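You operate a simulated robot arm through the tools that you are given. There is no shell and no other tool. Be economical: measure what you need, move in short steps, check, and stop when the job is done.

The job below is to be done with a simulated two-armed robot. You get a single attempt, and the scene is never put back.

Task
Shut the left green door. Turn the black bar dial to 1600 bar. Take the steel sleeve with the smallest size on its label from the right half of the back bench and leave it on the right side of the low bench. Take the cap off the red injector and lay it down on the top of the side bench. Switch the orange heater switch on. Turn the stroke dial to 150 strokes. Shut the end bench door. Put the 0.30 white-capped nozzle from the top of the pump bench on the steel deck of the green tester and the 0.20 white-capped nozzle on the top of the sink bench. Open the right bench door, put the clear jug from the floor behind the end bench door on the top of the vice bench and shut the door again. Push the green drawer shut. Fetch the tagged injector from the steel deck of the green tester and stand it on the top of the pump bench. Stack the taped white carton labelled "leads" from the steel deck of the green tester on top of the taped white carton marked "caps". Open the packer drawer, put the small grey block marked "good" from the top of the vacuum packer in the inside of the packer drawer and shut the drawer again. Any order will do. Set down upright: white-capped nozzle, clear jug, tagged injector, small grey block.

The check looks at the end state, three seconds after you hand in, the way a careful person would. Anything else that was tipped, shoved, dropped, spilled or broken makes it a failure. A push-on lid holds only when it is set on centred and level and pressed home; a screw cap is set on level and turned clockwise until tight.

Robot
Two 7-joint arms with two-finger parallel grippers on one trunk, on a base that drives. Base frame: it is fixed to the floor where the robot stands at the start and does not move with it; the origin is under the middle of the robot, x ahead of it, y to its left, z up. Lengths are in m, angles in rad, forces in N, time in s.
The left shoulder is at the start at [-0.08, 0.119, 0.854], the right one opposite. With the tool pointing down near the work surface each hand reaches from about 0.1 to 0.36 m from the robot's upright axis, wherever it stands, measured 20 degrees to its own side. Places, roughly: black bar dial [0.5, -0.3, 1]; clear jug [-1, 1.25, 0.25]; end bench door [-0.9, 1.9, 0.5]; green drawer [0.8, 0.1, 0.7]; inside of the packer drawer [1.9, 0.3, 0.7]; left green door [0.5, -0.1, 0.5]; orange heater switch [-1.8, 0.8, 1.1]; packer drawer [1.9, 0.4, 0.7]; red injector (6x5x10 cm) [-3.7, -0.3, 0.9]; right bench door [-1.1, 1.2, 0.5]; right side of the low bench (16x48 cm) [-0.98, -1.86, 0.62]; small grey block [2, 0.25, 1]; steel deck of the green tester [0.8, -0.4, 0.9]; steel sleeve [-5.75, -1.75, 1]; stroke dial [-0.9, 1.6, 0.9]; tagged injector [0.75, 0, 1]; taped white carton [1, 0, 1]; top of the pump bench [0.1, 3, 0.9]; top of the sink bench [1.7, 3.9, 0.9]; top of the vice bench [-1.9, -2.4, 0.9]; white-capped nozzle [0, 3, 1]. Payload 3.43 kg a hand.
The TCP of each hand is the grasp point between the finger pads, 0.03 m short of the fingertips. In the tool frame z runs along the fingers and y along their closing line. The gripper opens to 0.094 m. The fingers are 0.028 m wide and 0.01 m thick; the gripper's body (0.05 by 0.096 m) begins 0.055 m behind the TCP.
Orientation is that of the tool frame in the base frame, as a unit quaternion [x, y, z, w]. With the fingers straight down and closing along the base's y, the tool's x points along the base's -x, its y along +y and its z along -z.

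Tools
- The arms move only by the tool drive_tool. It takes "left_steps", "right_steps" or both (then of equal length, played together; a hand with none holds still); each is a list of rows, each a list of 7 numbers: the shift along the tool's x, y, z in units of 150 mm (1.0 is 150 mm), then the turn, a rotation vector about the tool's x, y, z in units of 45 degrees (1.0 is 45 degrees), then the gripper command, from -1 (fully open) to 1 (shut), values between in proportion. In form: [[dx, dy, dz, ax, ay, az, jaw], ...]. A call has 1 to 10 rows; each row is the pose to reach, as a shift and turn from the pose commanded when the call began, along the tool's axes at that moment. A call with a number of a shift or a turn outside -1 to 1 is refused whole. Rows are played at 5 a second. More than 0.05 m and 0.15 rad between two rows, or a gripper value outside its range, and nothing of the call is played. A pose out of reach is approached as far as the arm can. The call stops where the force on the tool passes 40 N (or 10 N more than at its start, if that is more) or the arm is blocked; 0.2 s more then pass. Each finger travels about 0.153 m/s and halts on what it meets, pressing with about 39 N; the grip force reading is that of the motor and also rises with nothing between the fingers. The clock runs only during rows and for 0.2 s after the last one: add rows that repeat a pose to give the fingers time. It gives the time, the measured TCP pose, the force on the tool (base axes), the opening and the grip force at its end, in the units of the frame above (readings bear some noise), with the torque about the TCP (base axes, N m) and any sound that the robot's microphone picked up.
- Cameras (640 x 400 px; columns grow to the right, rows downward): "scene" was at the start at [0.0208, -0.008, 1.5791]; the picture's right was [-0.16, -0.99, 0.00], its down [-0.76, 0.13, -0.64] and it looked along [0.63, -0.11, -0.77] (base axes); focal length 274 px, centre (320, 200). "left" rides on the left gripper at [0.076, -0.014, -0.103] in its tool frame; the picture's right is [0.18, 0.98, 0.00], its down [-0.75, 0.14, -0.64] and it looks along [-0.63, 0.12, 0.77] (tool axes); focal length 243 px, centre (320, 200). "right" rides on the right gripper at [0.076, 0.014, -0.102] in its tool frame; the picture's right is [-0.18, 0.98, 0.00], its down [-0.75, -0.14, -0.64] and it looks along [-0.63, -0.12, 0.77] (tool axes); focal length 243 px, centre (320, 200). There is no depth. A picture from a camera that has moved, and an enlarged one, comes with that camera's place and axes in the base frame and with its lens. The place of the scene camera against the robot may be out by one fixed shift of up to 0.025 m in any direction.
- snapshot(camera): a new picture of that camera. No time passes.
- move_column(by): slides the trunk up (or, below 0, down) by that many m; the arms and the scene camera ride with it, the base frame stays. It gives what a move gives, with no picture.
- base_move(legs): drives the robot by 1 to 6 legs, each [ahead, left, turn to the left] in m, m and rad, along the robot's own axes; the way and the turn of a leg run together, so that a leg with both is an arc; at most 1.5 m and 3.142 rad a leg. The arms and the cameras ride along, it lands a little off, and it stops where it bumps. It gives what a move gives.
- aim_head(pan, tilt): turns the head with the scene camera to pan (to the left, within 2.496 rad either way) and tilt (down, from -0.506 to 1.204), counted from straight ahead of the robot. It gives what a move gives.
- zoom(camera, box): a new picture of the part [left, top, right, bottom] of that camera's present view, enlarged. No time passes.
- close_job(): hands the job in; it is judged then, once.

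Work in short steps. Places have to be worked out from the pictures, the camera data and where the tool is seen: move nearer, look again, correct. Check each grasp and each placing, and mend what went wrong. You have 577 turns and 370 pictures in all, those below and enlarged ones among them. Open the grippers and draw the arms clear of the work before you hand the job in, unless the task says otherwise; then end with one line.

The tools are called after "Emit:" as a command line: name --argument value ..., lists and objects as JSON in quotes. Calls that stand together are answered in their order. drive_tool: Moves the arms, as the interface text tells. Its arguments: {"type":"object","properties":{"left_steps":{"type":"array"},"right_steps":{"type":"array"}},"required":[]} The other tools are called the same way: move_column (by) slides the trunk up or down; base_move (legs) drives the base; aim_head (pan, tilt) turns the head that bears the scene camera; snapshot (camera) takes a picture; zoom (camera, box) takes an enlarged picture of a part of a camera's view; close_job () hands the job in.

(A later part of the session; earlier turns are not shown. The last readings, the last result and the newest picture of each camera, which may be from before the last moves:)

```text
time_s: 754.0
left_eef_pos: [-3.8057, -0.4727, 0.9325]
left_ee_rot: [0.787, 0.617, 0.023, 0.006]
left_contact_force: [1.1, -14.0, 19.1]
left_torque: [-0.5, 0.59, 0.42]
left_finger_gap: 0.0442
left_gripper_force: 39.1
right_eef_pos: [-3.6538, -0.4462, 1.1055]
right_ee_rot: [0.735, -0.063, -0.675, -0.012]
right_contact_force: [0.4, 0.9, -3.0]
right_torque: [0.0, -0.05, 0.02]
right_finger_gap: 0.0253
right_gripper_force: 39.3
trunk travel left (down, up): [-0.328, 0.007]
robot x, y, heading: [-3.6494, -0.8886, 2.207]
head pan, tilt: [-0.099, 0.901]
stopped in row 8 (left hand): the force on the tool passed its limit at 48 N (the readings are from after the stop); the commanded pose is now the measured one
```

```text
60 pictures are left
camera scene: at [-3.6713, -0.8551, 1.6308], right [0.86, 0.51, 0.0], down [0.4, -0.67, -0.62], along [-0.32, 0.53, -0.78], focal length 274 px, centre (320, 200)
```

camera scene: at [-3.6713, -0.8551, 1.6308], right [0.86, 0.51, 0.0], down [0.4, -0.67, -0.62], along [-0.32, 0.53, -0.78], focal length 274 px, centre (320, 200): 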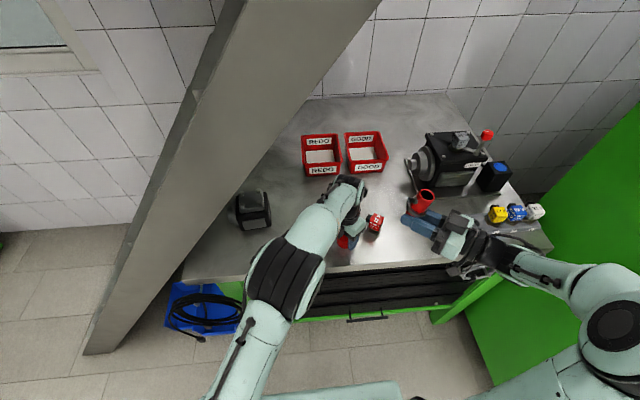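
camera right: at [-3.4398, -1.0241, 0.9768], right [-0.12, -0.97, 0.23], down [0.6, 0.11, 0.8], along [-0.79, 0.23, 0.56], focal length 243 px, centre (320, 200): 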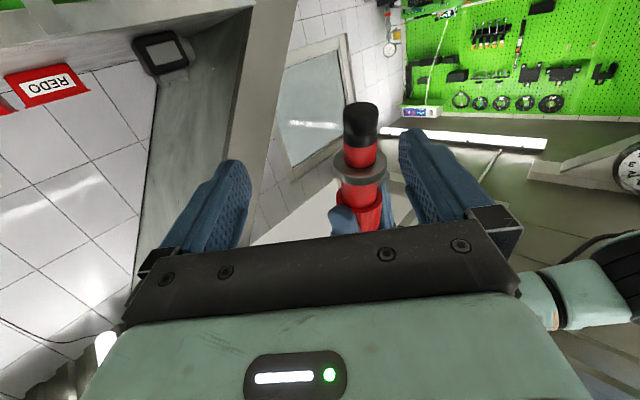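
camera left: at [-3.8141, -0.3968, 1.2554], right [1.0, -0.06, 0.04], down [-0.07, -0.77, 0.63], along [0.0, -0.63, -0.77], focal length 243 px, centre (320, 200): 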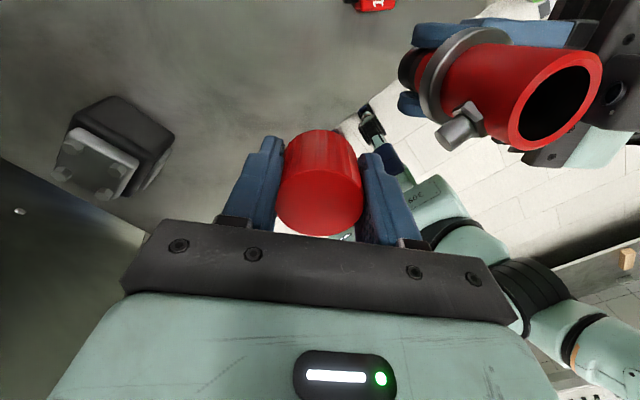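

Cap rests on the bench. I open just slightly (relay nearby) and lift straight up.

Emit:
drive_tool --left_steps '[[0, 0, -0.01, 0, 0, 0, 0.5], [0, 0, -0.01, 0, 0, 0, 0], [0, 0, -0.01, 0, 0, 0, -0.2], [0, 0, -0.01, 0, 0, 0, -0.2], [0, 0, -0.25, 0, 0, 0, -0.2], [0, 0, -0.5, 0, 0, 0, -0.2], [0, 0, -0.75, 0, 0, 0, -0.2], [0, 0, -1, 0, 0, 0, -0.2]]'

Emit:
snapshot --camera "scene"

```text
time_s: 755.8
left_eef_pos: [-3.8132, -0.4744, 1.0813]
left_ee_rot: [0.786, 0.618, 0.022, 0.006]
left_contact_force: [-0.5, -0.1, 0.2]
left_torque: [-0.02, -0.01, 0.01]
left_finger_gap: 0.0564
left_gripper_force: 0.0
right_eef_pos: [-3.6538, -0.4434, 1.1055]
right_ee_rot: [0.735, -0.064, -0.675, -0.011]
right_contact_force: [0.5, -0.4, -3.0]
right_torque: [0.0, -0.06, -0.01]
right_finger_gap: 0.0252
right_gripper_force: 38.7
trunk travel left (down, up): [-0.328, 0.007]
robot x, y, heading: [-3.6512, -0.8881, 2.208]
head pan, tilt: [-0.099, 0.901]
```

```text
59 pictures are left
camera scene: at [-3.6719, -0.8531, 1.6308], right [0.86, 0.51, 0.0], down [0.4, -0.67, -0.62], along [-0.32, 0.53, -0.78], focal length 274 px, centre (320, 200)
```

scene: 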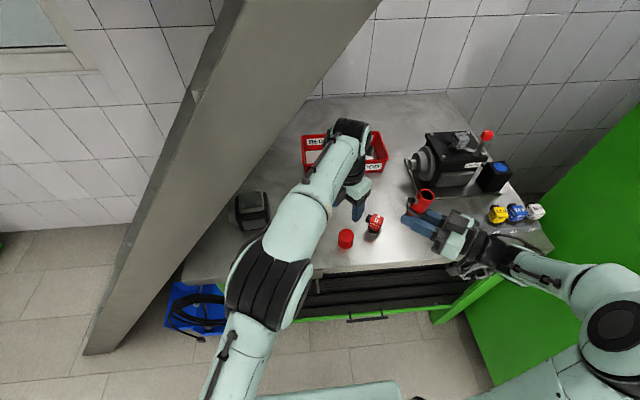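

The cap is on the bench. Now I hand the injector over to the left hand: raise the left, bring the right hand leftward, and look.

Emit:
drive_tool --left_steps '[[0, 0, -0.25, 0, 0, 0, -1], [0, 0, -0.5, 0, 0, 0, -1], [0, 0, -0.75, 0, 0, 0, -1], [0, 0, -0.95, 0, 0, 0, -1]]' --right_steps '[[0, 0, 0.1, 0, 0, 0, 1], [0, 0, 0.3, 0, 0, 0, 1], [0, 0, 0.5, 0, 0, 0, 1], [0, 0, 0.75, 0, 0, 0, 1]]'

Emit:
snapshot --camera "left"

```text
time_s: 756.8
left_eef_pos: [-3.8184, -0.4843, 1.1863]
left_ee_rot: [0.786, 0.618, 0.022, 0.006]
left_contact_force: [-0.3, -0.2, 0.8]
left_torque: [0.0, 0.03, 0.0]
left_finger_gap: 0.0942
left_gripper_force: 0.2
left hand out of reach, approached as far as the arm can: row 3, 4
right_eef_pos: [-3.7665, -0.4307, 1.0967]
right_ee_rot: [0.735, -0.064, -0.675, -0.011]
right_contact_force: [0.1, -0.1, -3.0]
right_torque: [0.01, -0.01, 0.0]
right_finger_gap: 0.0253
right_gripper_force: 39.1
trunk travel left (down, up): [-0.328, 0.007]
robot x, y, heading: [-3.6498, -0.8879, 2.209]
head pan, tilt: [-0.099, 0.901]
```

```text
58 pictures are left
camera left: at [-3.817, -0.4067, 1.2898], right [1.0, -0.06, 0.04], down [-0.07, -0.78, 0.63], along [0.0, -0.63, -0.78], focal length 243 px, centre (320, 200)
```

left: 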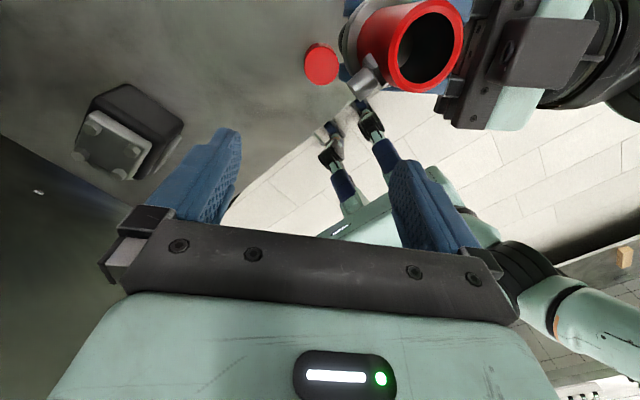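

Tube mouth at ≈(-3.764,-0.427,1.16). I lower the right hand 5 cm and move the left over it.

Emit:
drive_tool --right_steps '[[0.1, 0, 0, 0, 0, 0, 1], [0.2, 0, 0, 0, 0, 0, 1], [0.33, 0, 0, 0, 0, 0, 1], [0.33, 0, 0, 0, 0, 0, 1]]' --left_steps '[[0, 0, 0, 0, 0, 0, -0.6], [0.1, 0.05, 0, 0, 0, 0, -0.6], [0.27, 0.15, 0, 0, 0, 0, -0.6], [0.43, 0.26, 0, 0, 0, 0, -0.6]]'

Emit:
snapshot --camera "left"

```text
time_s: 757.8
left_eef_pos: [-3.7659, -0.466, 1.1627]
left_ee_rot: [0.787, 0.617, 0.021, 0.005]
left_contact_force: [-0.4, 0.9, 0.3]
left_torque: [-0.01, 0.01, 0.01]
left_finger_gap: 0.0752
left_gripper_force: 0.1
left hand out of reach, approached as far as the arm can: row 2, 3, 4
right_eef_pos: [-3.7609, -0.4351, 1.0455]
right_ee_rot: [0.735, -0.063, -0.675, -0.011]
right_contact_force: [-0.1, -0.3, -2.7]
right_torque: [-0.03, -0.01, 0.02]
right_finger_gap: 0.0252
right_gripper_force: 38.5
trunk travel left (down, up): [-0.328, 0.007]
robot x, y, heading: [-3.6502, -0.8909, 2.211]
head pan, tilt: [-0.099, 0.901]
```

```text
57 pictures are left
camera left: at [-3.7656, -0.3896, 1.2665], right [1.0, -0.06, 0.04], down [-0.07, -0.78, 0.63], along [0.0, -0.63, -0.78], focal length 243 px, centre (320, 200)
```

left: 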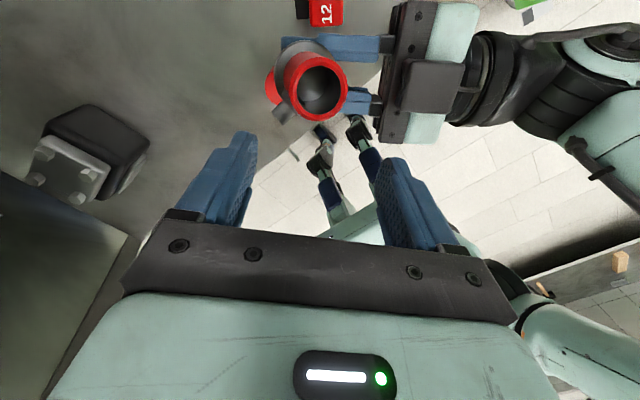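

I shift the right hand 4 cm toward me so the tube lies under the left gripper, then lower and grip the tube top.

Emit:
drive_tool --right_steps '[[0, 0.1, 0, 0, 0, 0, 1], [0, 0.2, 0, 0, 0, 0, 1], [0, 0.26, 0, 0, 0, 0, 1]]'

Emit:
drive_tool --left_steps '[[0, 0.02, 0.1, 0, 0, 0, -0.6], [0, 0.03, 0.2, 0, 0, 0, -0.6], [0, 0.03, 0.32, 0, 0, 0, -0.6]]'

Emit:
snapshot --camera "left"

```text
time_s: 758.5
left_eef_pos: [-3.7674, -0.4673, 1.1626]
left_ee_rot: [0.786, 0.617, 0.022, 0.006]
left_contact_force: [0.6, 0.3, -0.8]
left_torque: [-0.01, 0.05, 0.02]
left_finger_gap: 0.0752
left_gripper_force: 0.0
right_eef_pos: [-3.7659, -0.4743, 1.0496]
right_ee_rot: [0.735, -0.063, -0.675, -0.01]
right_contact_force: [0.1, -0.2, -2.7]
right_torque: [-0.03, -0.02, 0.02]
right_finger_gap: 0.025
right_gripper_force: 39.0
trunk travel left (down, up): [-0.328, 0.007]
robot x, y, heading: [-3.6468, -0.8864, 2.212]
head pan, tilt: [-0.099, 0.901]
```

```text
time_s: 759.4
left_eef_pos: [-3.7599, -0.4655, 1.1161]
left_ee_rot: [0.786, 0.618, 0.022, 0.004]
left_contact_force: [-0.1, -0.5, -0.1]
left_torque: [-0.02, -0.01, -0.02]
left_finger_gap: 0.0752
left_gripper_force: 0.0
right_eef_pos: [-3.7651, -0.4748, 1.0487]
right_ee_rot: [0.735, -0.063, -0.675, -0.011]
right_contact_force: [-0.3, 1.4, -3.2]
right_torque: [0.03, -0.03, 0.02]
right_finger_gap: 0.0251
right_gripper_force: 39.2
trunk travel left (down, up): [-0.328, 0.007]
robot x, y, heading: [-3.6483, -0.8875, 2.219]
head pan, tilt: [-0.099, 0.901]
```

```text
56 pictures are left
camera left: at [-3.7591, -0.3891, 1.2193], right [1.0, -0.06, 0.04], down [-0.07, -0.78, 0.62], along [0.0, -0.63, -0.78], focal length 243 px, centre (320, 200)
```

left: 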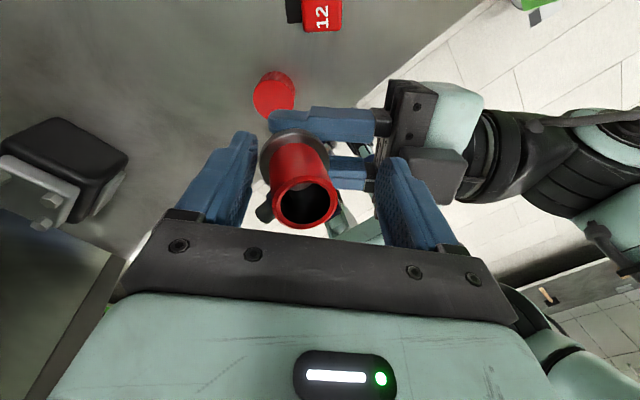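

The tube top is between the left fingers. I close the left, then open and withdraw the right.

Emit:
drive_tool --left_steps '[[0, 0, 0, 0, 0, 0, 0], [0, 0, 0, 0, 0, 0, 0.4], [0, 0, 0, 0, 0, 0, 0.8], [0, 0, 0, 0, 0, 0, 0.8]]'

Emit:
drive_tool --left_steps '[[0, 0, 0, 0, 0, 0, 0.8], [0, 0, 0, 0, 0, 0, 0.8], [0, 0, 0, 0, 0, 0, 0.8], [0, 0, 0, 0, 0, 0, 0.8], [0, 0, 0, 0, 0, 0, 0.8]]' --right_steps '[[0, 0, 0, 0, 0, 0, 0], [0, 0, 0, 0, 0, 0, -1], [0, 0, -0.25, 0, 0, 0, -1], [0, 0, -0.5, 0, 0, 0, -1], [0, 0, -0.8, 0, 0, 0, -1]]'

Emit:
snapshot --camera "scene"

```text
time_s: 760.2
left_eef_pos: [-3.7687, -0.4645, 1.1143]
left_ee_rot: [0.784, 0.621, 0.014, -0.001]
left_contact_force: [-5.3, -1.4, 0.2]
left_torque: [0.53, 1.19, -0.32]
left_finger_gap: 0.0454
left_gripper_force: 39.3
right_eef_pos: [-3.7636, -0.4749, 1.0475]
right_ee_rot: [0.736, -0.066, -0.674, -0.012]
right_contact_force: [4.0, 1.6, 0.4]
right_torque: [-0.64, -0.97, 0.21]
right_finger_gap: 0.0253
right_gripper_force: 38.5
trunk travel left (down, up): [-0.328, 0.007]
robot x, y, heading: [-3.6479, -0.886, 2.21]
head pan, tilt: [-0.099, 0.901]
stopped in row 4 (left hand): the force on the tool passed its limit at 40 N (the readings are from after the stop); the commanded pose is now the measured one
```

```text
time_s: 761.4
left_eef_pos: [-3.7673, -0.4642, 1.1142]
left_ee_rot: [0.783, 0.621, 0.016, -0.001]
left_contact_force: [-0.9, 0.5, 0.0]
left_torque: [0.03, -0.01, 0.03]
left_finger_gap: 0.0329
left_gripper_force: 38.9
right_eef_pos: [-3.6441, -0.4883, 1.0621]
right_ee_rot: [0.735, -0.064, -0.675, -0.011]
right_contact_force: [0.3, 0.2, 0.4]
right_torque: [-0.02, -0.03, 0.01]
right_finger_gap: 0.094
right_gripper_force: 0.0
trunk travel left (down, up): [-0.328, 0.007]
robot x, y, heading: [-3.6443, -0.8896, 2.212]
head pan, tilt: [-0.099, 0.901]
```

```text
55 pictures are left
camera scene: at [-3.6712, -0.8531, 1.6307], right [0.86, 0.51, 0.0], down [0.4, -0.67, -0.62], along [-0.32, 0.53, -0.78], focal length 274 px, centre (320, 200)
```

scene: 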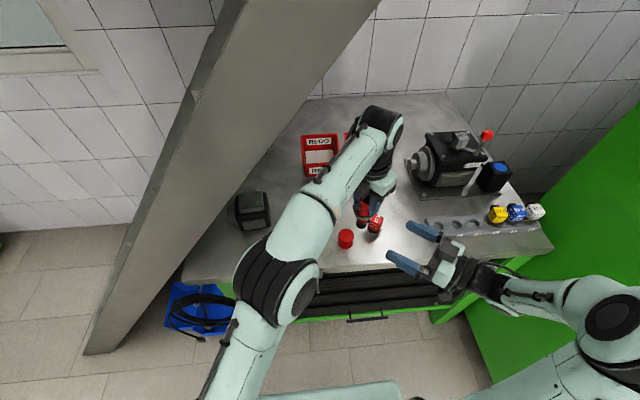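

I zoom to verify the left hand holds it.

Emit:
zoom --camera "scene" --box '[310, 150, 430, 270]'

```text
3.33 times, centred on (370, 210) of scene
camera zoom: at [-3.6712, -0.8531, 1.6307], right [0.86, 0.51, 0.0], down [0.4, -0.67, -0.62], along [-0.32, 0.53, -0.78], focal length 912 px, centre (153, 167)
```

zoom: 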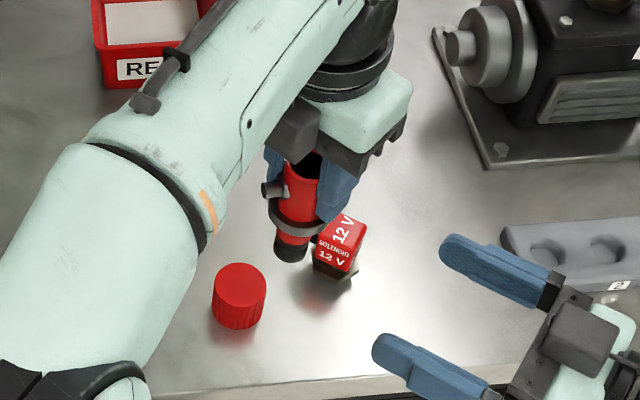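

It's held. I place it upright on the free bench area to the left of the cap.

Emit:
drive_tool --left_steps '[[-0.1, -0.2, -0.05, 0, 0, 0, 0.8], [-0.2, -0.4, -0.1, 0, 0, 0, 0.8], [-0.3, -0.6, -0.1, 0, 0, 0, 0.8], [-0.4, -0.8, -0.1, 0, 0, 0, 0.8], [-0.5, -0.95, -0.1, 0, 0, 0, 0.8]]'

Emit:
drive_tool --left_steps '[[0, 0, 0.25, 0, 0, 0, 0.8], [0, 0, 0.5, 0, 0, 0, 0.8], [0, 0, 0.75, 0, 0, 0, 0.8], [0, 0, 0.9, 0, 0, 0, 0.8]]'

Emit:
zoom --camera "scene" --box '[240, 160, 400, 290]'

```text
time_s: 762.8
left_eef_pos: [-3.8742, -0.4928, 1.1202]
left_ee_rot: [0.807, 0.591, 0.011, 0.004]
left_contact_force: [0.6, 0.7, -3.2]
left_torque: [0.0, 0.02, 0.01]
left_finger_gap: 0.0327
left_gripper_force: 39.4
right_eef_pos: [-3.6326, -0.4859, 1.0615]
right_ee_rot: [0.733, -0.067, -0.677, -0.014]
right_contact_force: [0.0, -0.3, 0.1]
right_torque: [-0.01, -0.05, 0.01]
right_finger_gap: 0.094
right_gripper_force: 0.0
trunk travel left (down, up): [-0.328, 0.007]
robot x, y, heading: [-3.6495, -0.8831, 2.199]
head pan, tilt: [-0.099, 0.901]
stopped in row 5 (left hand): the arm was blocked; the commanded pose is now the measured one
```

```text
time_s: 763.8
left_eef_pos: [-3.8976, -0.4955, 0.9899]
left_ee_rot: [0.797, 0.604, 0.017, -0.002]
left_contact_force: [-0.6, -4.9, 22.7]
left_torque: [-0.25, 0.02, 0.03]
left_finger_gap: 0.0329
left_gripper_force: 39.4
right_eef_pos: [-3.6428, -0.4892, 1.0627]
right_ee_rot: [0.736, -0.064, -0.674, -0.013]
right_contact_force: [0.5, 0.9, -0.1]
right_torque: [0.0, -0.02, 0.0]
right_finger_gap: 0.094
right_gripper_force: 0.1
trunk travel left (down, up): [-0.328, 0.007]
robot x, y, heading: [-3.6454, -0.8862, 2.2]
head pan, tilt: [-0.099, 0.901]
```

```text
3.08 times, centred on (320, 225) of scene
camera zoom: at [-3.6689, -0.8557, 1.6312], right [0.86, 0.51, 0.0], down [0.4, -0.67, -0.62], along [-0.32, 0.54, -0.78], focal length 842 px, centre (320, 123)
```

zoom: 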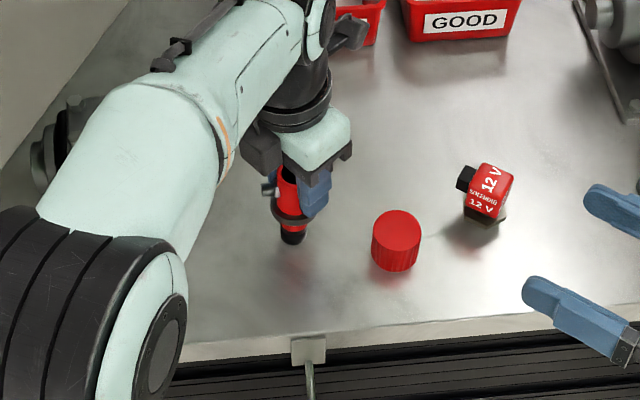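

It touches the bench (23 N). I release gently and lift.

Emit:
drive_tool --left_steps '[[0, 0, 0, 0, 0, 0, 0.5], [0, 0, 0, 0, 0, 0, 0.1], [0, 0, 0, 0, 0, 0, -0.2], [0, 0, 0, 0, 0, 0, -0.2], [0, 0, -0.25, 0, 0, 0, -0.2], [0, 0, -0.5, 0, 0, 0, -0.2], [0, 0, -0.75, 0, 0, 0, -0.2], [0, 0, -0.95, 0, 0, 0, -0.2]]'

Emit:
base_move --legs '[[-0.3, 0, 0], [-0.2, 0, 0]]'

Emit:
zoom --camera "scene" --box '[200, 60, 400, 210]'

```text
time_s: 765.6
left_eef_pos: [-3.8849, -0.497, 1.1112]
left_ee_rot: [0.801, 0.599, 0.006, 0.018]
left_contact_force: [0.2, -0.3, 0.5]
left_torque: [-0.01, 0.02, 0.01]
left_finger_gap: 0.0564
left_gripper_force: 0.1
right_eef_pos: [-3.6342, -0.4847, 1.0585]
right_ee_rot: [0.735, -0.068, -0.675, -0.011]
right_contact_force: [-0.5, 0.0, -0.9]
right_torque: [-0.02, 0.0, 0.0]
right_finger_gap: 0.094
right_gripper_force: 0.1
trunk travel left (down, up): [-0.328, 0.007]
robot x, y, heading: [-3.6457, -0.885, 2.207]
head pan, tilt: [-0.099, 0.901]
```

```text
time_s: 768.8
left_eef_pos: [-3.6078, -0.896, 1.1262]
left_ee_rot: [0.797, 0.603, 0.015, 0.003]
left_contact_force: [0.4, 0.1, 0.5]
left_torque: [0.02, 0.04, -0.01]
left_finger_gap: 0.0563
left_gripper_force: 0.0
right_eef_pos: [-3.3502, -0.8843, 1.0624]
right_ee_rot: [0.736, -0.066, -0.674, -0.012]
right_contact_force: [0.7, -0.2, 0.3]
right_torque: [-0.01, 0.01, 0.02]
right_finger_gap: 0.0937
right_gripper_force: 0.1
trunk travel left (down, up): [-0.328, 0.007]
robot x, y, heading: [-3.3587, -1.2825, 2.206]
head pan, tilt: [-0.099, 0.901]
```

```text
2.67 times, centred on (300, 135) of scene
camera zoom: at [-3.378, -1.2504, 1.631], right [0.86, 0.51, 0.0], down [0.4, -0.67, -0.62], along [-0.32, 0.53, -0.78], focal length 729 px, centre (373, 373)
```

zoom: 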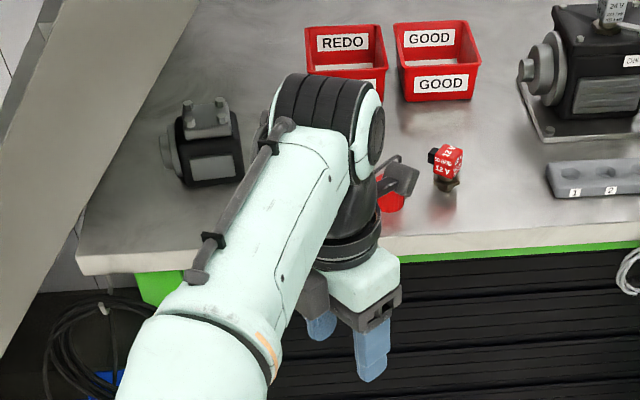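

Next the back bench. I drive around the stair foot and face the bench's right half.

Emit:
base_move --legs '[[0, 0, 0], [0.12, 1.25, 0], [0, 0, 1.565], [0.15, -0.35, 0]]'

Emit:
drive_tool --left_steps '[[0, 0, 0, 0, 0, 0.17, -1], [0, 0, 0, 0, 0, 0.34, -1], [0, 0, 0, 0, 0, 0.51, -1], [0, 0, 0, 0, 0, 0.68, -1], [0, 0, 0, 0, 0, 0.85, -1], [0, 0, 0, 0, 0, 1, -1]]'

Emit:
drive_tool --left_steps '[[0, 0, 0, 0, 0, 0.17, -1], [0, 0, 0, 0, 0, 0.34, -1], [0, 0, 0, 0, 0, 0.51, -1], [0, 0, 0, 0, 0, 0.68, -1], [0, 0, 0, 0, 0, 0.85, -1], [0, 0, 0, 0, 0, 1, -1]]'

Emit:
aim_head --pan -0.3 --tilt 0.5

Emit:
snapshot --camera "scene"

```text
time_s: 787.4
left_eef_pos: [-5.167, -1.9381, 1.1253]
left_ee_rot: [0.154, 0.988, 0.012, -0.008]
left_contact_force: [-0.3, -0.4, 0.6]
left_torque: [-0.01, 0.0, -0.02]
left_finger_gap: 0.0563
left_gripper_force: 0.1
right_eef_pos: [-5.1691, -1.6814, 1.0622]
right_ee_rot: [0.575, 0.464, -0.493, 0.46]
right_contact_force: [0.5, -0.4, -0.9]
right_torque: [0.03, -0.03, 0.0]
right_finger_gap: 0.0943
right_gripper_force: 0.0
trunk travel left (down, up): [-0.328, 0.007]
robot x, y, heading: [-4.7649, -1.6966, -2.536]
head pan, tilt: [-0.099, 0.901]
```

```text
time_s: 788.8
left_eef_pos: [-5.1653, -1.9397, 1.1268]
left_ee_rot: [0.521, 0.853, 0.009, -0.013]
left_contact_force: [-0.2, -0.4, 0.4]
left_torque: [0.01, 0.01, 0.0]
left_finger_gap: 0.094
left_gripper_force: 0.1
right_eef_pos: [-5.1693, -1.6812, 1.0618]
right_ee_rot: [0.574, 0.465, -0.493, 0.46]
right_contact_force: [0.2, -0.1, -0.4]
right_torque: [0.01, 0.01, 0.06]
right_finger_gap: 0.0938
right_gripper_force: 0.0
trunk travel left (down, up): [-0.328, 0.007]
robot x, y, heading: [-4.7701, -1.7002, -2.54]
head pan, tilt: [-0.099, 0.901]
```

```text
time_s: 790.2
left_eef_pos: [-5.1652, -1.9383, 1.1266]
left_ee_rot: [0.808, 0.589, 0.003, -0.015]
left_contact_force: [-0.3, 0.3, 0.0]
left_torque: [0.03, -0.03, 0.01]
left_finger_gap: 0.094
left_gripper_force: 0.0
right_eef_pos: [-5.1692, -1.6816, 1.06]
right_ee_rot: [0.574, 0.465, -0.493, 0.46]
right_contact_force: [-0.1, 0.3, 0.4]
right_torque: [0.02, 0.02, -0.04]
right_finger_gap: 0.094
right_gripper_force: 0.1
trunk travel left (down, up): [-0.328, 0.007]
robot x, y, heading: [-4.7703, -1.6961, -2.539]
head pan, tilt: [-0.099, 0.901]
```

```text
time_s: 791.0
left_eef_pos: [-5.1647, -1.9382, 1.1264]
left_ee_rot: [0.807, 0.59, 0.003, -0.015]
left_contact_force: [0.8, 0.2, 0.4]
left_torque: [0.02, 0.0, 0.02]
left_finger_gap: 0.0944
left_gripper_force: 0.1
right_eef_pos: [-5.1685, -1.6806, 1.0614]
right_ee_rot: [0.574, 0.465, -0.493, 0.46]
right_contact_force: [0.0, 0.3, 0.2]
right_torque: [-0.03, 0.0, 0.01]
right_finger_gap: 0.0937
right_gripper_force: 0.0
trunk travel left (down, up): [-0.328, 0.007]
robot x, y, heading: [-4.7681, -1.696, -2.536]
head pan, tilt: [-0.3, 0.499]
```

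```text
51 pictures are left
camera scene: at [-4.831, -1.6956, 1.6646], right [-0.3, 0.95, 0.0], down [0.46, 0.14, -0.88], along [-0.84, -0.26, -0.48], focal length 274 px, centre (320, 200)
```

scene: 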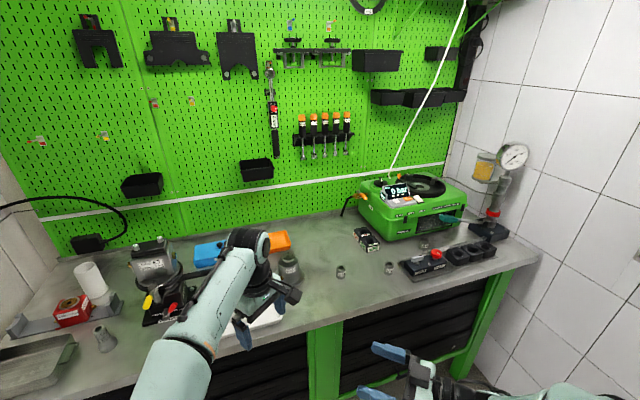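

Zoom on the right half's small sleeves.

Emit:
zoom --camera "scene" --box '[320, 215, 440, 290]'

```text
5.33 times, centred on (380, 252) of scene
camera zoom: at [-4.831, -1.6956, 1.6646], right [-0.3, 0.95, 0.0], down [0.46, 0.14, -0.88], along [-0.84, -0.26, -0.48], focal length 1459 px, centre (0, -80)
```

zoom: 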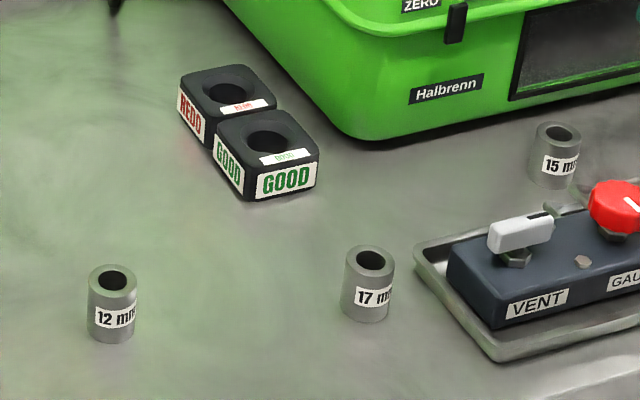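

The smallest on the right half is the 12 mm sleeve at ≈(-5.62,-1.856). I raise the right hand, then move so the left hand is in front of it.

Emit:
drive_tool --right_steps '[[-0.2, 0, -0.1, 0, 0, 0, 0], [-0.4, 0, -0.25, 0, 0, 0, 1], [-0.6, 0, -0.4, 0, 0, 0, 1], [-0.8, 0, -0.55, 0, 0, 0, 1]]' --left_steps '[[0, 0, 0, 0, 0, 0.1, -1], [0, 0, 0, 0, 0, 0.2, -1], [0, 0, 0, 0, 0, 0.3, -1], [0, 0, 0, 0, 0, 0.42, -1]]'

Emit:
base_move --legs '[[0.05, -0.33, 0.03], [0.25, 0, 0]]'

Emit:
snapshot --camera "left"

```text
time_s: 792.0
left_eef_pos: [-5.1643, -1.9393, 1.1263]
left_ee_rot: [0.894, 0.448, 0.0, -0.015]
left_contact_force: [-0.7, -0.5, 0.1]
left_torque: [-0.01, 0.04, -0.03]
left_finger_gap: 0.0939
left_gripper_force: 0.1
right_eef_pos: [-5.1692, -1.6094, 1.1886]
right_ee_rot: [0.574, 0.465, -0.493, 0.46]
right_contact_force: [-0.3, -0.6, -0.4]
right_torque: [-0.02, 0.02, -0.02]
right_finger_gap: 0.0
right_gripper_force: 33.1
trunk travel left (down, up): [-0.328, 0.007]
robot x, y, heading: [-4.7707, -1.7008, -2.54]
head pan, tilt: [-0.3, 0.499]
```

```text
time_s: 794.7
left_eef_pos: [-5.3261, -1.7733, 1.1262]
left_ee_rot: [0.891, 0.453, 0.0, -0.017]
left_contact_force: [1.0, -0.4, -0.7]
left_torque: [-0.05, 0.02, 0.03]
left_finger_gap: 0.094
left_gripper_force: 0.0
right_eef_pos: [-5.3347, -1.4465, 1.1882]
right_ee_rot: [0.572, 0.467, -0.491, 0.462]
right_contact_force: [0.0, 0.4, -1.0]
right_torque: [0.01, 0.01, 0.0]
right_finger_gap: 0.0
right_gripper_force: 33.5
trunk travel left (down, up): [-0.328, 0.007]
robot x, y, heading: [-4.9309, -1.5316, -2.527]
head pan, tilt: [-0.3, 0.499]
stopped in leg 1: the robot was blocked; the commanded pose is now the measured one
```

```text
49 pictures are left
camera left: at [-5.291, -1.7047, 1.23], right [0.9, -0.43, -0.02], down [-0.32, -0.71, 0.63], along [-0.29, -0.56, -0.78], focal length 243 px, centre (320, 200)
```

left: 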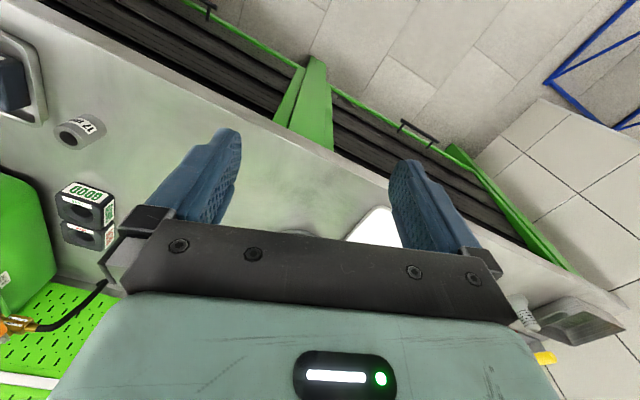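

Blocked by the stair foot on the right, but the sleeve is now only 13 cm right of centre. I drive forward 0.25 and look.

Emit:
base_move --legs '[[0.24, 0, 0]]'

Emit:
drive_tool --left_steps '[[0, -0.25, 0, 0, 0, -0.1, -1], [0, -0.5, 0, 0, 0, -0.2, -1], [0, -0.67, 0, 0, 0, -0.3, -1]]'

Emit:
snapshot --camera "left"

```text
time_s: 796.5
left_eef_pos: [-5.5256, -1.9188, 1.1257]
left_ee_rot: [0.89, 0.455, 0.0, -0.016]
left_contact_force: [0.1, 0.1, 0.0]
left_torque: [-0.01, -0.01, 0.01]
left_finger_gap: 0.0941
left_gripper_force: 0.0
right_eef_pos: [-5.5363, -1.5913, 1.1889]
right_ee_rot: [0.571, 0.469, -0.49, 0.464]
right_contact_force: [0.2, 0.5, 0.7]
right_torque: [-0.01, -0.04, -0.03]
right_finger_gap: 0.0
right_gripper_force: 33.3
trunk travel left (down, up): [-0.328, 0.007]
robot x, y, heading: [-5.133, -1.6778, -2.523]
head pan, tilt: [-0.3, 0.499]
```

```text
time_s: 797.3
left_eef_pos: [-5.5721, -1.8601, 1.1132]
left_ee_rot: [0.831, 0.557, 0.002, -0.016]
left_contact_force: [0.4, 0.1, -0.7]
left_torque: [-0.01, 0.01, -0.01]
left_finger_gap: 0.0941
left_gripper_force: 0.1
left hand out of reach, approached as far as the arm can: row 2, 3
right_eef_pos: [-5.5365, -1.592, 1.1894]
right_ee_rot: [0.572, 0.469, -0.489, 0.463]
right_contact_force: [0.4, -0.2, 1.1]
right_torque: [0.01, 0.0, 0.03]
right_finger_gap: 0.0
right_gripper_force: 33.8
trunk travel left (down, up): [-0.328, 0.007]
robot x, y, heading: [-5.1366, -1.6755, -2.527]
head pan, tilt: [-0.3, 0.499]
```

```text
48 pictures are left
camera left: at [-5.5539, -1.7853, 1.218], right [0.98, -0.2, -0.02], down [-0.15, -0.77, 0.62], along [-0.14, -0.61, -0.78], focal length 243 px, centre (320, 200)
```

left: 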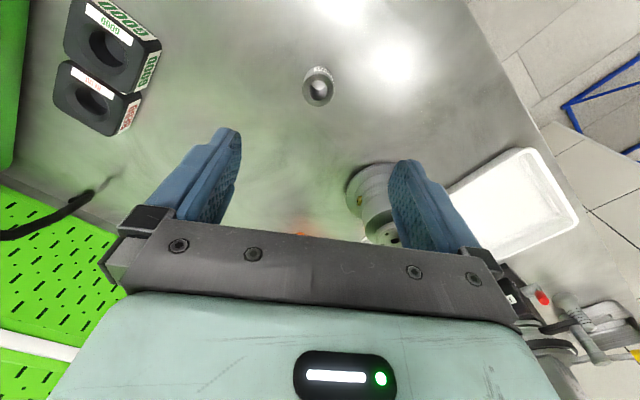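

The 12 mm sleeve is right below the hand. I descend and grip it.

Emit:
drive_tool --left_steps '[[0, 0, 0.3, 0, 0, 0, -0.4], [0, 0, 0.6, 0, 0, 0, -0.4], [0, 0, 0.9, 0, 0, 0, -0.4]]'

Emit:
snapshot --camera "left"

```text
time_s: 798.1
left_eef_pos: [-5.5764, -1.8546, 0.9776]
left_ee_rot: [0.83, 0.557, 0.002, -0.016]
left_contact_force: [0.1, -0.3, -0.9]
left_torque: [0.01, -0.01, 0.0]
left_finger_gap: 0.066
left_gripper_force: 0.0
right_eef_pos: [-5.5368, -1.5925, 1.1883]
right_ee_rot: [0.571, 0.469, -0.489, 0.464]
right_contact_force: [-0.1, -0.1, -0.7]
right_torque: [0.0, -0.01, -0.01]
right_finger_gap: 0.0002
right_gripper_force: 32.9
trunk travel left (down, up): [-0.328, 0.007]
robot x, y, heading: [-5.1358, -1.6702, -2.523]
head pan, tilt: [-0.3, 0.499]
```

```text
47 pictures are left
camera left: at [-5.5584, -1.781, 1.0817], right [0.98, -0.2, -0.02], down [-0.15, -0.77, 0.62], along [-0.14, -0.61, -0.78], focal length 243 px, centre (320, 200)
```

left: 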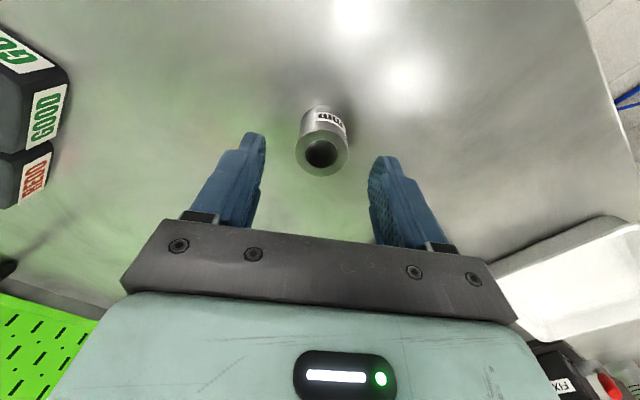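

Well centred. Lower the last 5.5 cm and close.

Emit:
drive_tool --left_steps '[[0, 0, 0.15, 0, 0, 0, -0.4], [0, 0, 0.3, 0, 0, 0, -0.4], [0, 0, 0.37, 0, 0, 0, -0.4], [0, 0, 0.37, 0, 0, 0, 0.2], [0, 0, 0.37, 0, 0, 0, 0.6], [0, 0, 0.37, 0, 0, 0, 0.8]]'

Emit:
drive_tool --left_steps '[[0, 0, -0.25, 0, 0, 0, 0.8], [0, 0, -0.5, 0, 0, 0, 0.8], [0, 0, -0.75, 0, 0, 0, 0.8], [0, 0, -1, 0, 0, 0, 0.8]]'

Emit:
snapshot --camera "left"

```text
time_s: 799.0
left_eef_pos: [-5.5758, -1.8541, 0.9315]
left_ee_rot: [0.83, 0.557, 0.001, -0.016]
left_contact_force: [7.0, 1.2, 14.8]
left_torque: [-0.27, -0.59, 0.24]
left_finger_gap: 0.0408
left_gripper_force: 3.2
right_eef_pos: [-5.5364, -1.5915, 1.1889]
right_ee_rot: [0.57, 0.469, -0.49, 0.464]
right_contact_force: [-0.2, -0.8, 0.1]
right_torque: [-0.01, 0.0, 0.01]
right_finger_gap: 0.0
right_gripper_force: 33.1
trunk travel left (down, up): [-0.328, 0.007]
robot x, y, heading: [-5.132, -1.6733, -2.525]
head pan, tilt: [-0.3, 0.499]
stopped in row 4 (left hand): the force on the tool passed its limit at 49 N (the readings are from after the stop); the commanded pose is now the measured one
```

```text
time_s: 800.0
left_eef_pos: [-5.5743, -1.8606, 1.0761]
left_ee_rot: [0.83, 0.558, 0.001, -0.014]
left_contact_force: [-0.4, -0.8, -2.9]
left_torque: [0.03, 0.0, -0.03]
left_finger_gap: 0.0331
left_gripper_force: 39.3
right_eef_pos: [-5.5367, -1.593, 1.1893]
right_ee_rot: [0.571, 0.469, -0.489, 0.464]
right_contact_force: [0.3, 0.7, -0.6]
right_torque: [0.02, -0.02, -0.01]
right_finger_gap: 0.0
right_gripper_force: 33.1
trunk travel left (down, up): [-0.328, 0.007]
robot x, y, heading: [-5.1384, -1.6743, -2.517]
head pan, tilt: [-0.3, 0.499]
```

```text
46 pictures are left
camera left: at [-5.5562, -1.7856, 1.1796], right [0.98, -0.2, -0.02], down [-0.15, -0.77, 0.62], along [-0.14, -0.61, -0.78], focal length 243 px, centre (320, 200)
```

left: 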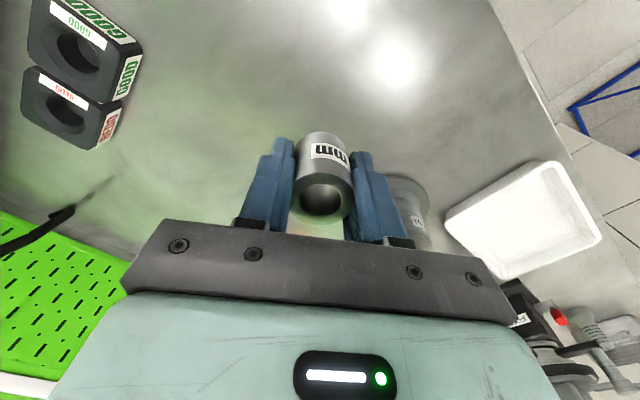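

12 mm sleeve is held. I back out and travel to the low bench, turning to face it obliquely.

Emit:
base_move --legs '[[-0.28, 0, 0], [0, 0.3, 0], [-1.1, 0.449, 0], [-1.1, 0.449, 0], [-1.1, 0.449, 0], [0, 0, 1.07]]'

Emit:
aim_head --pan 0.1 --tilt 0.7

Emit:
snapshot --camera "scene"

```text
time_s: 801.9
left_eef_pos: [-5.3504, -1.7183, 1.0757]
left_ee_rot: [0.835, 0.55, 0.001, -0.016]
left_contact_force: [1.1, -0.2, -0.7]
left_torque: [0.07, 0.04, 0.02]
left_finger_gap: 0.0327
left_gripper_force: 38.9
right_eef_pos: [-5.3105, -1.4532, 1.1895]
right_ee_rot: [0.574, 0.466, -0.493, 0.46]
right_contact_force: [0.2, -0.4, -0.3]
right_torque: [0.02, -0.01, 0.0]
right_finger_gap: 0.0
right_gripper_force: 32.5
trunk travel left (down, up): [-0.328, 0.007]
robot x, y, heading: [-4.912, -1.5369, -2.539]
head pan, tilt: [-0.3, 0.499]
stopped in leg 1: the robot was blocked; the commanded pose is now the measured one
```

```text
time_s: 802.8
left_eef_pos: [-5.3535, -1.716, 1.0749]
left_ee_rot: [0.835, 0.55, 0.002, -0.016]
left_contact_force: [0.0, -0.6, -1.8]
left_torque: [-0.03, -0.02, -0.03]
left_finger_gap: 0.0329
left_gripper_force: 38.8
right_eef_pos: [-5.3122, -1.4506, 1.1881]
right_ee_rot: [0.575, 0.464, -0.492, 0.46]
right_contact_force: [0.3, 0.5, 0.3]
right_torque: [-0.01, 0.03, 0.03]
right_finger_gap: 0.0
right_gripper_force: 33.4
trunk travel left (down, up): [-0.328, 0.007]
robot x, y, heading: [-4.9145, -1.5394, -2.534]
head pan, tilt: [0.099, 0.7]
```

```text
45 pictures are left
camera scene: at [-4.9515, -1.5629, 1.6469], right [-0.65, 0.76, 0.0], down [0.49, 0.42, -0.77], along [-0.58, -0.5, -0.64], focal length 274 px, centre (320, 200)
```

scene: 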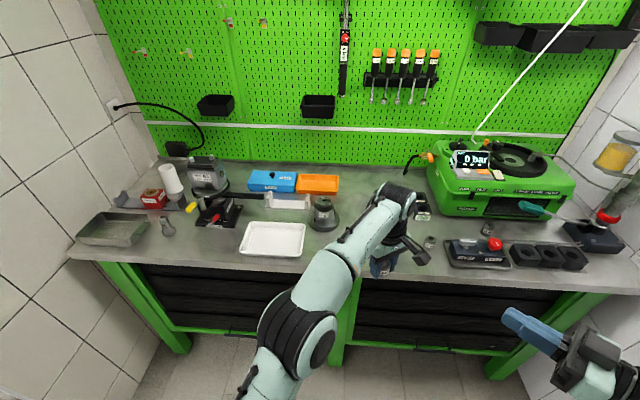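

Blocked by the stair behind; I first sidestep left, then continue.

Emit:
base_move --legs '[[0.05, 0.0, 0], [0, 0.42, 0], [-1.1, 0.44, 0], [-1.1, 0.44, 0], [-1.05, 0.42, 0], [0, 0, 1.08]]'

Emit:
snapshot --camera "scene"

```text
time_s: 826.9
left_eef_pos: [-1.3613, -1.5176, 1.076]
left_ee_rot: [0.427, 0.904, -0.006, -0.014]
left_contact_force: [0.5, -0.3, -1.4]
left_torque: [-0.03, -0.02, -0.03]
left_finger_gap: 0.033
left_gripper_force: 39.1
right_eef_pos: [-1.577, -1.3593, 1.1894]
right_ee_rot: [0.25, 0.696, -0.181, 0.649]
right_contact_force: [0.2, -0.7, 0.6]
right_torque: [0.01, 0.03, 0.02]
right_finger_gap: 0.0
right_gripper_force: 32.4
trunk travel left (down, up): [-0.328, 0.007]
robot x, y, heading: [-1.3119, -1.0466, -1.448]
head pan, tilt: [0.099, 0.7]
```

```text
44 pictures are left
camera scene: at [-1.3133, -1.0774, 1.6469], right [-0.97, -0.23, 0.0], down [-0.15, 0.63, -0.76], along [0.17, -0.75, -0.64], focal length 274 px, centre (320, 200)
```

scene: 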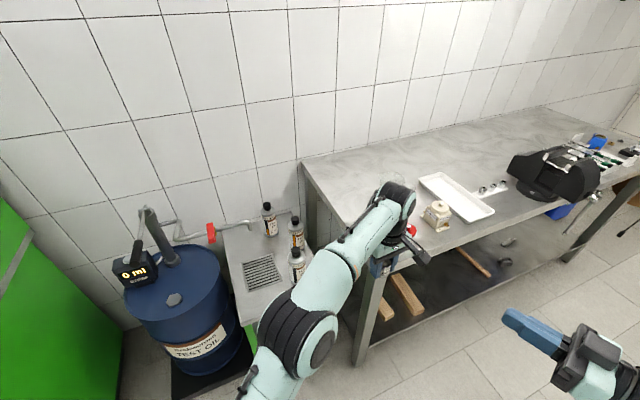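

Zoom on the low bench.

Emit:
zoom --camera "scene" --box '[210, 180, 350, 310]'

```text
3.08 times, centred on (280, 245) of scene
camera zoom: at [-1.3133, -1.0774, 1.6469], right [-0.97, -0.23, 0.0], down [-0.15, 0.63, -0.76], along [0.17, -0.75, -0.64], focal length 842 px, centre (443, 62)
```

zoom: 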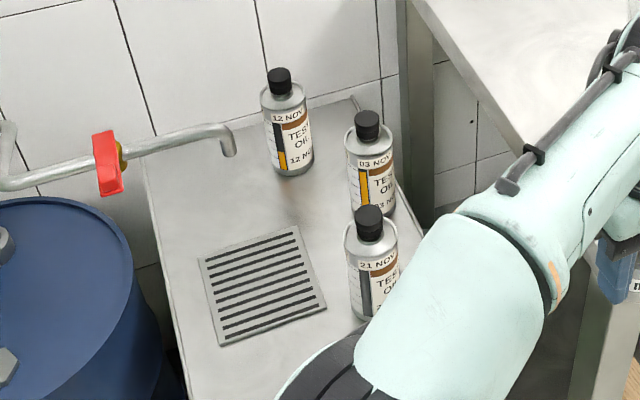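

A free spot exists on the right strip between grate and bottles at ≈(-0.933,-1.878). I tuck the right hand back, rotate the left hand so it closes along the bench depth, and approach.

Emit:
drive_tool --right_steps '[[0, 0.16, -0.15, 0, 0, 0, 1], [0, 0.32, -0.3, 0, 0, 0, 1], [0, 0.48, -0.45, 0, 0, 0, 1], [0, 0.64, -0.6, 0, 0, 0, 1], [0, 0.8, -0.75, 0, 0, 0, 1], [0, 0.95, -0.88, 0, 0, 0, 1]]' --left_steps '[[0, 0, 0, 0, 0, 0.17, 0.8], [0, 0, 0, 0, 0, 0.34, 0.8], [0, 0, 0, 0, 0, 0.51, 0.8], [0, 0, 0, 0, 0, 0.68, 0.8], [0, 0, 0, 0, 0, 0.85, 0.8], [0, 0, 0, 0, 0, 1, 0.8]]'

Emit:
drive_tool --left_steps '[[0, 0, 0, 0, 0, 0.17, 0.8], [0, 0, 0, 0, 0, 0.34, 0.8], [0, 0, 0, 0, 0, 0.51, 0.8], [0, 0, 0, 0, 0, 0.68, 0.8], [0, 0, 0, 0, 0, 0.85, 0.8], [0, 0, 0, 0, 0, 1, 0.8]]'

Emit:
base_move --legs '[[0.15, 0.1, 0], [0.2, 0, 0]]'

Emit:
snapshot --camera "scene"

```text
time_s: 828.3
left_eef_pos: [-1.3602, -1.5173, 1.0741]
left_ee_rot: [0.742, 0.67, -0.011, -0.011]
left_contact_force: [0.6, 0.5, -1.4]
left_torque: [0.0, -0.01, 0.01]
left_finger_gap: 0.0329
left_gripper_force: 38.9
right_eef_pos: [-1.5993, -1.1659, 1.2101]
right_ee_rot: [0.249, 0.695, -0.182, 0.65]
right_contact_force: [0.4, 0.1, 0.0]
right_torque: [0.04, 0.0, -0.02]
right_finger_gap: 0.0
right_gripper_force: 33.3
trunk travel left (down, up): [-0.328, 0.007]
robot x, y, heading: [-1.316, -1.0451, -1.439]
head pan, tilt: [0.099, 0.7]
```

```text
time_s: 829.7
left_eef_pos: [-1.361, -1.5188, 1.0757]
left_ee_rot: [0.942, 0.336, -0.015, -0.006]
left_contact_force: [-0.8, 0.4, -2.4]
left_torque: [0.02, -0.03, 0.0]
left_finger_gap: 0.033
left_gripper_force: 38.6
right_eef_pos: [-1.5989, -1.167, 1.2103]
right_ee_rot: [0.249, 0.696, -0.181, 0.649]
right_contact_force: [-1.2, 0.0, 0.2]
right_torque: [0.01, 0.03, 0.02]
right_finger_gap: 0.0
right_gripper_force: 33.2
trunk travel left (down, up): [-0.328, 0.007]
robot x, y, heading: [-1.3163, -1.0464, -1.447]
head pan, tilt: [0.099, 0.7]
```

```text
time_s: 832.7
left_eef_pos: [-1.23, -1.8424, 1.0747]
left_ee_rot: [0.943, 0.334, -0.014, -0.007]
left_contact_force: [-0.6, 1.0, -2.0]
left_torque: [-0.02, 0.01, 0.0]
left_finger_gap: 0.0328
left_gripper_force: 39.0
right_eef_pos: [-1.466, -1.492, 1.2102]
right_ee_rot: [0.251, 0.694, -0.183, 0.649]
right_contact_force: [0.4, 0.0, -0.1]
right_torque: [-0.03, -0.03, 0.05]
right_finger_gap: 0.0001
right_gripper_force: 32.7
trunk travel left (down, up): [-0.328, 0.007]
robot x, y, heading: [-1.1793, -1.3696, -1.444]
head pan, tilt: [0.099, 0.7]
stopped in leg 2: the robot was blocked; the commanded pose is now the measured one
```

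```text
42 pictures are left
camera scene: at [-1.1799, -1.4029, 1.6468], right [-0.98, -0.22, 0.0], down [-0.14, 0.63, -0.77], along [0.17, -0.75, -0.64], focal length 274 px, centre (320, 200)
```

scene: 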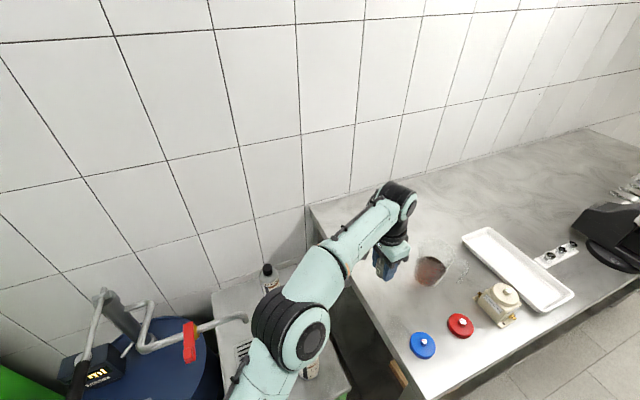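

The base is blocked, and further left the drum's spout is in the way. I move the left hand over the right-front area of the low bench and look straight down.

Emit:
drive_tool --left_steps '[[0.2, 0, 0, 0, 0, 0, 0.8], [0.45, 0, 0, 0, 0, 0, 0.8], [0.7, 0, 0, 0, 0, 0, 0.8], [0.95, -0.1, 0, 0, 0, 0, 0.8]]'

Emit:
snapshot --camera "left"

```text
time_s: 833.7
left_eef_pos: [-1.1292, -1.7385, 1.0707]
left_ee_rot: [0.942, 0.334, -0.015, -0.006]
left_contact_force: [-0.1, -0.5, -2.7]
left_torque: [-0.02, -0.02, 0.0]
left_finger_gap: 0.0331
left_gripper_force: 38.5
right_eef_pos: [-1.4633, -1.4912, 1.2104]
right_ee_rot: [0.251, 0.695, -0.183, 0.649]
right_contact_force: [0.1, 1.6, -1.0]
right_torque: [0.0, 0.03, -0.01]
right_finger_gap: 0.0
right_gripper_force: 32.9
trunk travel left (down, up): [-0.328, 0.007]
robot x, y, heading: [-1.1816, -1.3707, -1.449]
head pan, tilt: [0.099, 0.7]
```

```text
41 pictures are left
camera left: at [-1.0748, -1.6787, 1.1727], right [0.76, -0.65, -0.03], down [-0.48, -0.58, 0.66], along [-0.44, -0.49, -0.75], focal length 243 px, centre (320, 200)
```

left: 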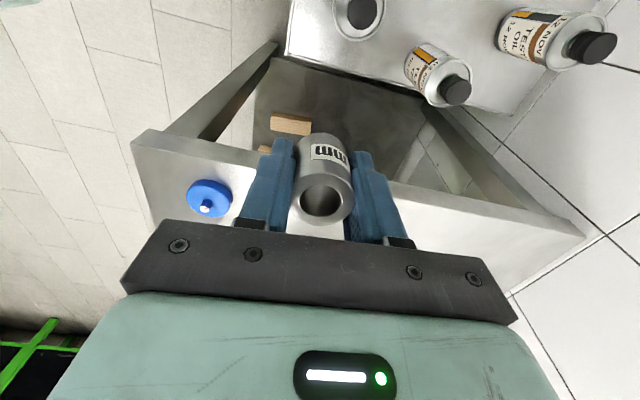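

I find a good free spot on the right strip at (-1.085,-1.805), clear of both bottles. I move there and lower the trunk.

Emit:
drive_tool --left_steps '[[-0.02, 0.2, 0, 0, 0, 0, 0.8], [-0.05, 0.4, 0, 0, 0, 0, 0.8], [-0.05, 0.53, 0, 0, 0, 0, 0.8]]'

Emit:
move_column --by -0.2

Emit:
snapshot --camera "left"

Emit:
snapshot --camera "scene"

```text
time_s: 834.5
left_eef_pos: [-1.0857, -1.808, 1.0712]
left_ee_rot: [0.942, 0.335, -0.015, -0.007]
left_contact_force: [0.2, -0.1, -1.9]
left_torque: [0.01, 0.04, -0.01]
left_finger_gap: 0.0331
left_gripper_force: 39.3
right_eef_pos: [-1.4664, -1.4932, 1.2108]
right_ee_rot: [0.251, 0.695, -0.183, 0.649]
right_contact_force: [0.3, 0.1, 0.2]
right_torque: [0.01, -0.02, -0.01]
right_finger_gap: 0.0
right_gripper_force: 33.1
trunk travel left (down, up): [-0.328, 0.007]
robot x, y, heading: [-1.1805, -1.37, -1.442]
head pan, tilt: [0.099, 0.7]
```

```text
time_s: 836.6
left_eef_pos: [-1.0826, -1.8092, 0.8709]
left_ee_rot: [0.942, 0.334, -0.014, -0.007]
left_contact_force: [0.0, -0.5, -2.4]
left_torque: [0.0, 0.0, 0.04]
left_finger_gap: 0.0333
left_gripper_force: 38.4
right_eef_pos: [-1.4654, -1.493, 1.0104]
right_ee_rot: [0.251, 0.695, -0.183, 0.649]
right_contact_force: [0.1, 0.7, -0.5]
right_torque: [0.02, -0.02, 0.02]
right_finger_gap: 0.0
right_gripper_force: 32.9
trunk travel left (down, up): [-0.128, 0.207]
robot x, y, heading: [-1.184, -1.3711, -1.448]
head pan, tilt: [0.099, 0.7]
```

```text
40 pictures are left
camera left: at [-1.0295, -1.7479, 0.9721], right [0.76, -0.65, -0.03], down [-0.48, -0.59, 0.66], along [-0.44, -0.49, -0.75], focal length 243 px, centre (320, 200)
```

left: 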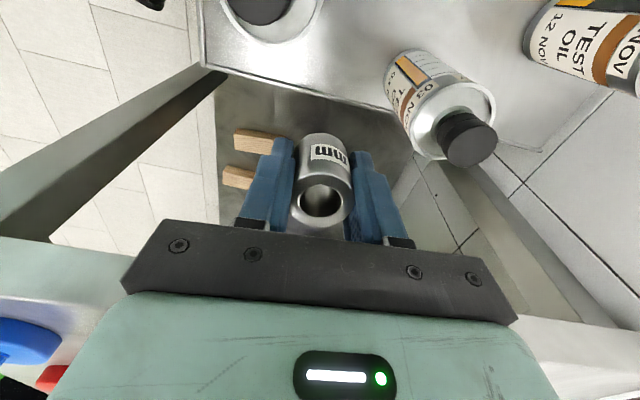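

```text
39 pictures are left
camera scene: at [-1.1773, -1.417, 1.4426], right [-0.98, -0.22, 0.0], down [-0.14, 0.63, -0.76], along [0.17, -0.75, -0.64], focal length 274 px, centre (320, 200)
```

scene: 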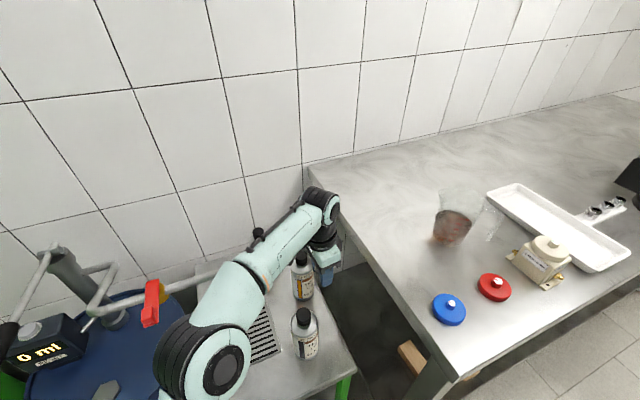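

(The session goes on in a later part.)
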